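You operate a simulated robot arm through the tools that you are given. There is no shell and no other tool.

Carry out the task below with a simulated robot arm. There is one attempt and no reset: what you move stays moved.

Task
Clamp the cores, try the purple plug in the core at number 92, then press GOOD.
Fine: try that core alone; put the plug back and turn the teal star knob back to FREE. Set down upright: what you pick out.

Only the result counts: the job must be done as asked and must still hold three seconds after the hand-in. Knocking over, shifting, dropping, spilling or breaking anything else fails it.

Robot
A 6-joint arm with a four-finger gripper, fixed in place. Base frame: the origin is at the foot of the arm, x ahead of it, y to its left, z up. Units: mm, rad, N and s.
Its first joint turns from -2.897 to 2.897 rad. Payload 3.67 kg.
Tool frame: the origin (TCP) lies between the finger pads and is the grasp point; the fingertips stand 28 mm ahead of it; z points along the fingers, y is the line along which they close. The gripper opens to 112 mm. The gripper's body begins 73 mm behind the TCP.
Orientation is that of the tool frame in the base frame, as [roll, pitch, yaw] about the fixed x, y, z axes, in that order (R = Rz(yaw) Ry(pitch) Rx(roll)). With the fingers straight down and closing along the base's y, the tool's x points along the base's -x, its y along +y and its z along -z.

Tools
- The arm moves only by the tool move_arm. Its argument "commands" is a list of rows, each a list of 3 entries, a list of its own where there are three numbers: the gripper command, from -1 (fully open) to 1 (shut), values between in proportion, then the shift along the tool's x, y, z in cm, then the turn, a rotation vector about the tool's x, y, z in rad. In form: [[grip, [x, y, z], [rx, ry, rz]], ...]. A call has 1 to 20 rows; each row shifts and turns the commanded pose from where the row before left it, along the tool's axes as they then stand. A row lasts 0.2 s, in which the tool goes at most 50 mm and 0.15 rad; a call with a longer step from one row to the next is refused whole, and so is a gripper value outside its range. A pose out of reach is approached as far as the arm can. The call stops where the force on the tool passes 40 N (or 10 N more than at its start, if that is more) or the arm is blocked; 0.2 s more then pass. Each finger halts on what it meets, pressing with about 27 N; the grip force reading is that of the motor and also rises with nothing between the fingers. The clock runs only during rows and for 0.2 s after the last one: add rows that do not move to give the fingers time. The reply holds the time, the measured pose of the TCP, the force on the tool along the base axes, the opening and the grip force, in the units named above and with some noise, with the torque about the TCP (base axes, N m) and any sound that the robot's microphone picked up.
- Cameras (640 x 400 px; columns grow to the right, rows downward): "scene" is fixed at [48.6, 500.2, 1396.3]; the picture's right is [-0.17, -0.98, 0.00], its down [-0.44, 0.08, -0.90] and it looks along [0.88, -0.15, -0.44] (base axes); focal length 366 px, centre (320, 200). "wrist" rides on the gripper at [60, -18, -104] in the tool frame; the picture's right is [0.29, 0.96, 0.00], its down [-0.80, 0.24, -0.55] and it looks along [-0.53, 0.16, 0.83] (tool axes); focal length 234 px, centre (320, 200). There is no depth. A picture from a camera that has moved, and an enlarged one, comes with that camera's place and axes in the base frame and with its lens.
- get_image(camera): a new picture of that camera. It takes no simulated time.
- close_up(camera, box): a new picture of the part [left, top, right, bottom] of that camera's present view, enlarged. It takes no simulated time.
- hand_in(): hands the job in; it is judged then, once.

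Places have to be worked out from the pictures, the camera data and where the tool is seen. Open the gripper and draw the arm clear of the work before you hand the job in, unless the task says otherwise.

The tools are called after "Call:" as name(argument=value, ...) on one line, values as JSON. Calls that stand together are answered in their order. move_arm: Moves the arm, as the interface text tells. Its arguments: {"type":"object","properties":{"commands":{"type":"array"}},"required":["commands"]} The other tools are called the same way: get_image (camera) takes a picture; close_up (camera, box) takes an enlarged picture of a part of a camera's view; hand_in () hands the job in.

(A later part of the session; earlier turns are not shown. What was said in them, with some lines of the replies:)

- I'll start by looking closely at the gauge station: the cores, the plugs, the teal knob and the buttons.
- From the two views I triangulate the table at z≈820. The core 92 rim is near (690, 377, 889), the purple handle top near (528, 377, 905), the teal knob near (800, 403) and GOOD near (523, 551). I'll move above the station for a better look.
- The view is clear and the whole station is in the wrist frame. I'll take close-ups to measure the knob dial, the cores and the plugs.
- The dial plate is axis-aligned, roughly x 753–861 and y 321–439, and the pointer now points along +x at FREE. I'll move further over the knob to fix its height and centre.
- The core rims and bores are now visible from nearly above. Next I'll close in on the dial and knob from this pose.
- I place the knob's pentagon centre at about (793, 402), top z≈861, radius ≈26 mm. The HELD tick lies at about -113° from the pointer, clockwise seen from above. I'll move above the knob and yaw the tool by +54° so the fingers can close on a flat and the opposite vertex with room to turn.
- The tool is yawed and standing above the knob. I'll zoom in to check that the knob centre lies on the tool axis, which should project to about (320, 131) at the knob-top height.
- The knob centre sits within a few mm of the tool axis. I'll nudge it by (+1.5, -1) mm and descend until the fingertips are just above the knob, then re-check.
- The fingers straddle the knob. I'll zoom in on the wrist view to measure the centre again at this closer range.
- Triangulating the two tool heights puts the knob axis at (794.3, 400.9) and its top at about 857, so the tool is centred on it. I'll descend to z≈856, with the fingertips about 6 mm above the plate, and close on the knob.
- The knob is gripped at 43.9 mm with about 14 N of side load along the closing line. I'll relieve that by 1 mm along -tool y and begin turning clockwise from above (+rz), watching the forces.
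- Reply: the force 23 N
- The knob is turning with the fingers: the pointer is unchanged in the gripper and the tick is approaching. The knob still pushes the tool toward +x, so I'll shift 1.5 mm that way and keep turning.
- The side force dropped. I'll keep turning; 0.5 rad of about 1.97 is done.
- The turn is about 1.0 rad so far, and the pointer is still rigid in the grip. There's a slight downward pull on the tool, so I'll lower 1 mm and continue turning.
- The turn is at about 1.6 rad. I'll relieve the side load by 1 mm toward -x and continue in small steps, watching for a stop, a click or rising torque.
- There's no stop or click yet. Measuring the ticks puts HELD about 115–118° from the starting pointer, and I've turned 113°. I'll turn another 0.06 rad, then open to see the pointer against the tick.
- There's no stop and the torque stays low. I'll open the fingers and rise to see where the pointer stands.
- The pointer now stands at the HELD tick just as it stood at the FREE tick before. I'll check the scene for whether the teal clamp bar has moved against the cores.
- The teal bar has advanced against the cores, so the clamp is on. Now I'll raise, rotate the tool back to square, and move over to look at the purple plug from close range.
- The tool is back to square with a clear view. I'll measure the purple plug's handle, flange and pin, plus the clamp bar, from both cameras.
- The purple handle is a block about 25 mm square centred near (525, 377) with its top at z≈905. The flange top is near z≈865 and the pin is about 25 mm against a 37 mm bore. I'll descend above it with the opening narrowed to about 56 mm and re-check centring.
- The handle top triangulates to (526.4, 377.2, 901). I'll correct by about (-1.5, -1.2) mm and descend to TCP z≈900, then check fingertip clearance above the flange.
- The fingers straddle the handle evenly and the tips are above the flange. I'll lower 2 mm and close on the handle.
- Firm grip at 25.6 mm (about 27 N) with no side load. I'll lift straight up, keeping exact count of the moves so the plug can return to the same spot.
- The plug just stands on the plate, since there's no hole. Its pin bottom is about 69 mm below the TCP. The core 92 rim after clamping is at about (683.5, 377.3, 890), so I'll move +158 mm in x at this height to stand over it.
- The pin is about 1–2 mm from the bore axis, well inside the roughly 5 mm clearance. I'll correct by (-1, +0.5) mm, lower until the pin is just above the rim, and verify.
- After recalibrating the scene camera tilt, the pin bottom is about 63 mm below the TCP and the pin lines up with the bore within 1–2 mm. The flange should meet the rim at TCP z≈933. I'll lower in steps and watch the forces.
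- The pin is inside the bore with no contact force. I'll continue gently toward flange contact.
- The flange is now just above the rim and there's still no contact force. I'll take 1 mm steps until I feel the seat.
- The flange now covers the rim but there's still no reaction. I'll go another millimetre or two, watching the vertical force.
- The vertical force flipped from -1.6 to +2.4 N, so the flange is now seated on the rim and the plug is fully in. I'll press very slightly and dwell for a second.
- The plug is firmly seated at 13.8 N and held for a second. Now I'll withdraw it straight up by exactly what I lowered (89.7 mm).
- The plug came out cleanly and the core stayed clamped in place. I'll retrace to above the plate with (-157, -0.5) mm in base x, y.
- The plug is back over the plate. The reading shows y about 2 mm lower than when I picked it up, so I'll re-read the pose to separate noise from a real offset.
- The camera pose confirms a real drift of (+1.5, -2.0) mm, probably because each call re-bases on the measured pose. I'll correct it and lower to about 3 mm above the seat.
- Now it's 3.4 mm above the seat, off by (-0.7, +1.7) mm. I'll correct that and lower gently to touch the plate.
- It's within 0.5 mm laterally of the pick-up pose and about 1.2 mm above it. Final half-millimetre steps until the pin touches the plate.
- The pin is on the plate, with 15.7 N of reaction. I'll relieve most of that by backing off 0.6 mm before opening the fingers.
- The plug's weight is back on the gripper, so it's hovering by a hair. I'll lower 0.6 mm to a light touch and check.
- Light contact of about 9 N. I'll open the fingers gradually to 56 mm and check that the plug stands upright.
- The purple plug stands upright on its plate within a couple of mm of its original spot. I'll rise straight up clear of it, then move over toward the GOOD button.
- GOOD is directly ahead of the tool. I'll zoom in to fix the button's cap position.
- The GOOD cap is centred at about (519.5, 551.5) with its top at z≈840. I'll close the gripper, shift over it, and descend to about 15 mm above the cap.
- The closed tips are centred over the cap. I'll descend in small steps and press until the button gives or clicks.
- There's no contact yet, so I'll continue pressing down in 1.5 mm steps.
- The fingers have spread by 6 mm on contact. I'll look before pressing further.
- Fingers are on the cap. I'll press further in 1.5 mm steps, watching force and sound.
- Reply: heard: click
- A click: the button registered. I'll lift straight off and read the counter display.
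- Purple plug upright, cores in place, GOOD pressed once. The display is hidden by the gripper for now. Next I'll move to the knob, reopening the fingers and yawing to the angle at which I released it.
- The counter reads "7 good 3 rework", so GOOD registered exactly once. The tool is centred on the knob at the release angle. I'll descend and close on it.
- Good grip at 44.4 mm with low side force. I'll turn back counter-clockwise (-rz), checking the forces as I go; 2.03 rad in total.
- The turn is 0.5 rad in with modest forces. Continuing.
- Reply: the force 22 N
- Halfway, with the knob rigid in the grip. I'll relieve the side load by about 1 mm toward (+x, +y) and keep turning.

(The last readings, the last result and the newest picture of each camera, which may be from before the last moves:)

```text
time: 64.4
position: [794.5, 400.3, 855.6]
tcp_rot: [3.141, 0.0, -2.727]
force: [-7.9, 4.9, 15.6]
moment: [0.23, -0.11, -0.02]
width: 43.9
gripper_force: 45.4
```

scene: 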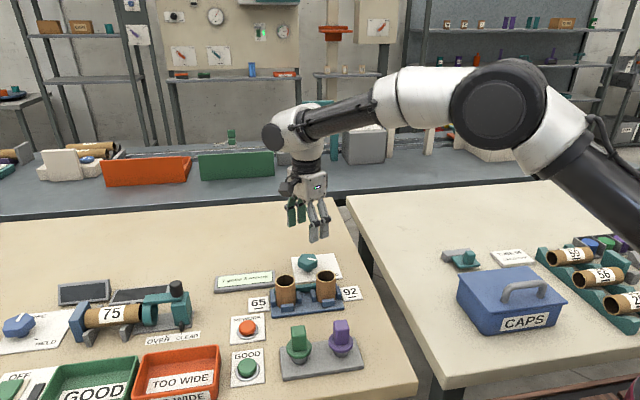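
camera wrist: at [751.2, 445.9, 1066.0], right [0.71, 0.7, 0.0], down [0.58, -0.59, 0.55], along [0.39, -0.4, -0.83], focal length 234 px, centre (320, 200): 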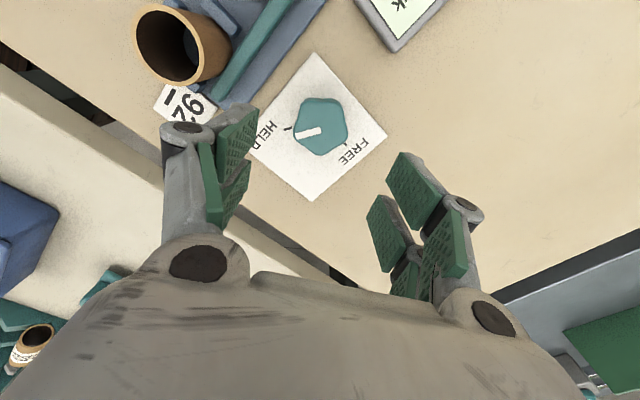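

The turn is about 1.5 rad in; 0.53 rad remains. I'll ease up 0.5 mm and finish the turn.

Call:
move_arm(commands=[[0.5, [0, 0, -0.05], [0, 0, 0]], [0.5, [0, 0, 0], [0, 0, -0.1]], [0.5, [0, 0, 0], [0, 0, -0.1]], [0.5, [0, 0, 0], [0, 0, -0.1]], [0.5, [0, 0, 0], [0, 0, -0.1]], [0.5, [0, 0, 0], [0, 0, -0.08]], [0.5, [0, 0, 0], [0, 0, -0.05]], [0.5, [0, 0, 0], [0, 0, 0]]])

Call:
close_up(camera="wrist", box=[200, 80, 440, 240])

```text
time: 66.2
position: [795.1, 400.3, 856.7]
tcp_rot: [3.14, 0.0, -2.198]
force: [-17.0, 0.0, 7.9]
moment: [0.14, 0.08, -0.01]
width: 43.8
gripper_force: 45.0
```

```text
2.50 times, centred on (320, 160) of wrist
camera zoom: at [774.7, 342.7, 961.6], right [-0.94, 0.33, 0.0], down [0.27, 0.79, 0.55], along [0.18, 0.52, -0.83], focal length 585 px, centre (320, 300)
```

zoom: 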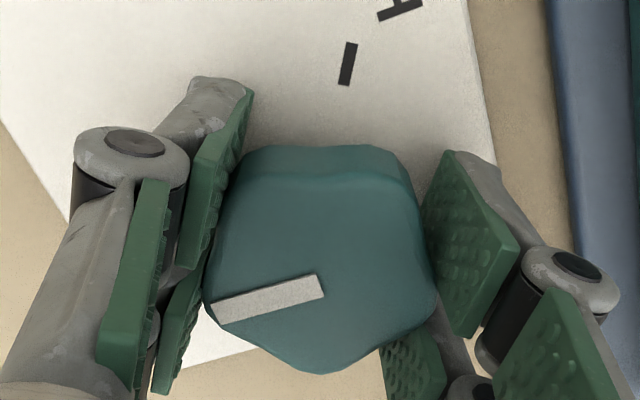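

The tool is back at its starting yaw with the pointer where it was at FREE. I'll release, rise, and verify.

Call:
move_arm(commands=[[0.3, [0, 0, 0], [0, 0, 0]], [0.0, [0, 0, 0], [0, 0, 0]], [-0.4, [0, 0, 0], [0, 0, 0]], [-0.4, [0, 0, 0], [0, 0, 0]], [-0.4, [0, 0, -2.5], [0, 0, 0]], [-0.4, [0, 0, -2.5], [0, 0, 0]], [-0.4, [0, 0, -2.5], [0, 0, 0]], [-0.4, [0, 0, -2.5], [0, 0, 0]], [-0.4, [0, 0, 0], [0, 0, 0]]])

Call:
close_up(camera="wrist", box=[250, 70, 390, 175])

Call:
close_up(camera="scene", box=[240, 240, 370, 330])

```text
time: 68.2
position: [794.9, 400.7, 954.8]
tcp_rot: [3.141, -0.002, -2.197]
force: [-0.1, -0.6, -0.4]
moment: [-0.01, -0.01, 0.03]
width: 78.5
gripper_force: 0.0
```

```text
3.81 times, centred on (320, 122) of wrist
camera zoom: at [774.5, 342.7, 1061.2], right [-0.94, 0.33, 0.0], down [0.27, 0.79, 0.55], along [0.18, 0.52, -0.83], focal length 892 px, centre (320, 495)
```

zoom: 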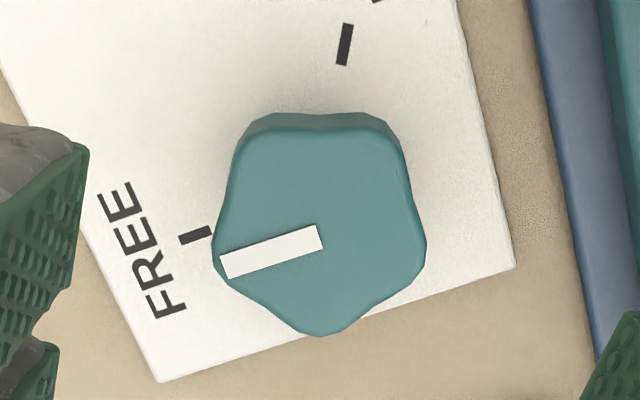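

```text
4.44 times, centred on (305, 285) of scene
camera zoom: at [48.6, 500.2, 1396.3], right [-0.17, -0.98, 0.0], down [-0.44, 0.08, -0.9], along [0.88, -0.15, -0.44], focal length 1625 px, centre (387, -178)
```

zoom: 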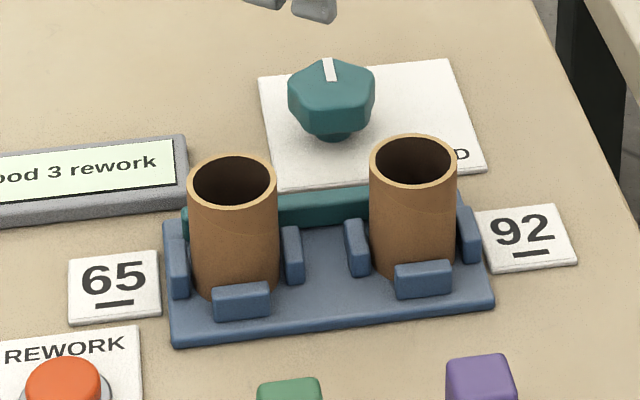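

The knob is back at FREE, with the pointer relating to the tick as it did originally. I'll take the same close-up as at the start to compare the clamp bar and cores directly.

Call:
close_up(camera="scene", box=[270, 240, 370, 310])

Call:
close_up(camera="scene", box=[210, 240, 380, 390])

```text
5.71 times, centred on (320, 275) of scene
camera zoom: at [48.6, 500.2, 1396.3], right [-0.17, -0.98, 0.0], down [-0.44, 0.08, -0.9], along [0.88, -0.15, -0.44], focal length 2090 px, centre (320, -229)
```

zoom: 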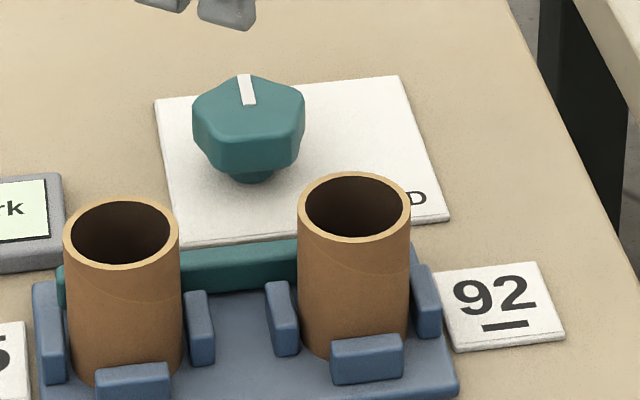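

```text
2.67 times, centred on (295, 315) of scene
camera zoom: at [48.6, 500.2, 1396.3], right [-0.17, -0.98, 0.0], down [-0.44, 0.08, -0.9], along [0.88, -0.15, -0.44], focal length 975 px, centre (387, -107)
```

zoom: 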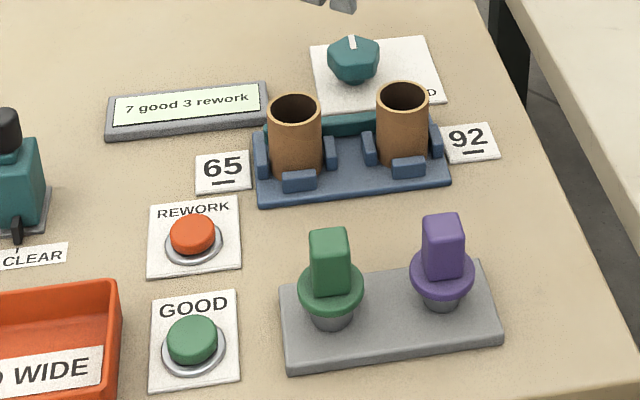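

Everything matches the start apart from the counter (7 good 3 rework), with the purple plug standing upright on its plate. I'll draw the arm clear, upward and back toward its start pose, with the gripper open.

Call:
move_arm(commands=[[-0.4, [0, 0, -4.0], [0, 0, 0]], [-0.4, [0, 0, -4.0], [0, 0, 0]], [-0.4, [0, 0, -4.0], [0, 0, 0]], [-0.4, [0, 0, -4.0], [0, 0, 0]], [-1, [0, 0, 0], [0, 0, 0.135]], [-1, [0, 0, 0], [0, 0, 0.135]], [-1, [0, 0, 0], [0, 0, 0.135]], [-1, [0, 0, 0], [0, 0, 0.135]], [-1, [0, 0, 0], [0, 0, 0.135]], [-1, [0, 0, 0], [0, 0, 0.135]], [-1, [0, 0, 0], [0, 0, 0.135]], [-1, [4.2, -1.6, -1.0], [0, 0, 0]], [-1, [4.2, -1.6, -1.0], [0, 0, 0]], [-1, [4.2, -1.6, -1.0], [0, 0, 0]], [-1, [4.2, -1.6, -1.0], [0, 0, 0]], [-1, [4.2, -1.6, -1.0], [0, 0, 0]], [-1, [4.2, -1.6, -1.0], [0, 0, 0]], [-1, [4.2, -1.6, -1.0], [0, 0, 0]], [-1, [4.2, -1.6, -1.0], [0, 0, 0]], [-1, [0, 0, 0], [0, 0, 0]]])

Call:
get_image(camera="scene")

Call:
close_up(camera="scene", box=[210, 240, 380, 390])

```text
time: 72.4
position: [458.7, 272.3, 1194.6]
tcp_rot: [3.141, 0.0, 3.14]
force: [0.7, -0.2, -0.2]
moment: [-0.04, 0.01, 0.03]
width: 112.1
gripper_force: 0.0
```

```text
taken
```

scene: 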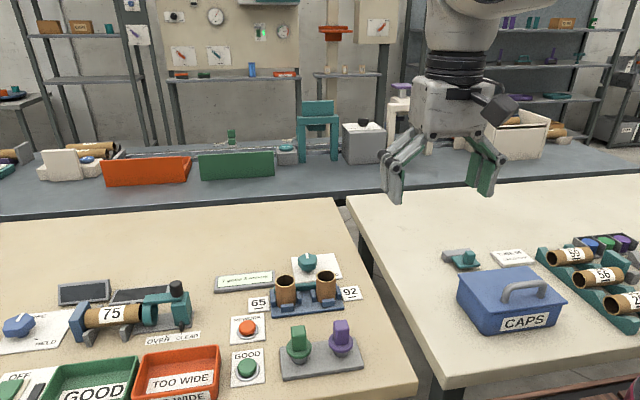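

```text
2.67 times, centred on (295, 315) of scene
camera zoom: at [48.6, 500.2, 1396.3], right [-0.17, -0.98, 0.0], down [-0.44, 0.08, -0.9], along [0.88, -0.15, -0.44], focal length 975 px, centre (387, -107)
```

zoom: 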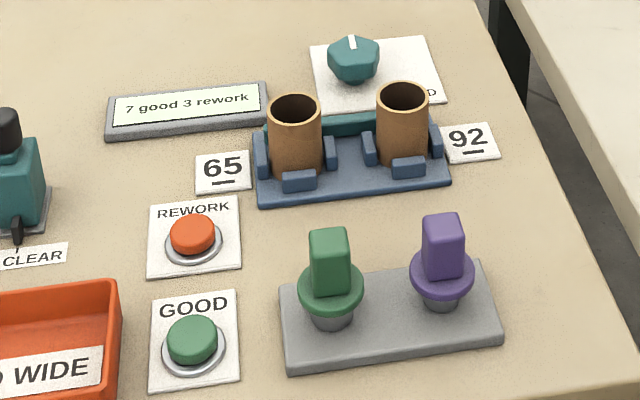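

The arm is clear and the gripper open. The knob is at FREE, the plug stands upright on its plate, the cores are in place, and the counter shows one new GOOD. Handing in.

Call:
hand_in()

```text
The job is handed in.
```

I clamped the cores, tried the purple plug in core 92 only, and pressed GOOD. The job is handed in, but I have not seen a verdict.

- **Clamp:** I turned the teal star knob to HELD before the trial, and the teal bar moved up against the cores. It is back at FREE now.
- **Trial:** The plug went fully into core 92 with its flange on the rim, pressed to about 14 N for one second. It came out cleanly and the core stayed put.
- **Plug:** It stands upright on its plate, about 2–3 mm from where it started.
- **GOOD:** One press, with a click. The counter went from "6 good 3 rework" to "7 good 3 rework".

I pressed GOOD after putting the plug back and before turning the knob to FREE. In the last pictures nothing else on the bench looked out of place, and the arm was drawn clear with the gripper open.
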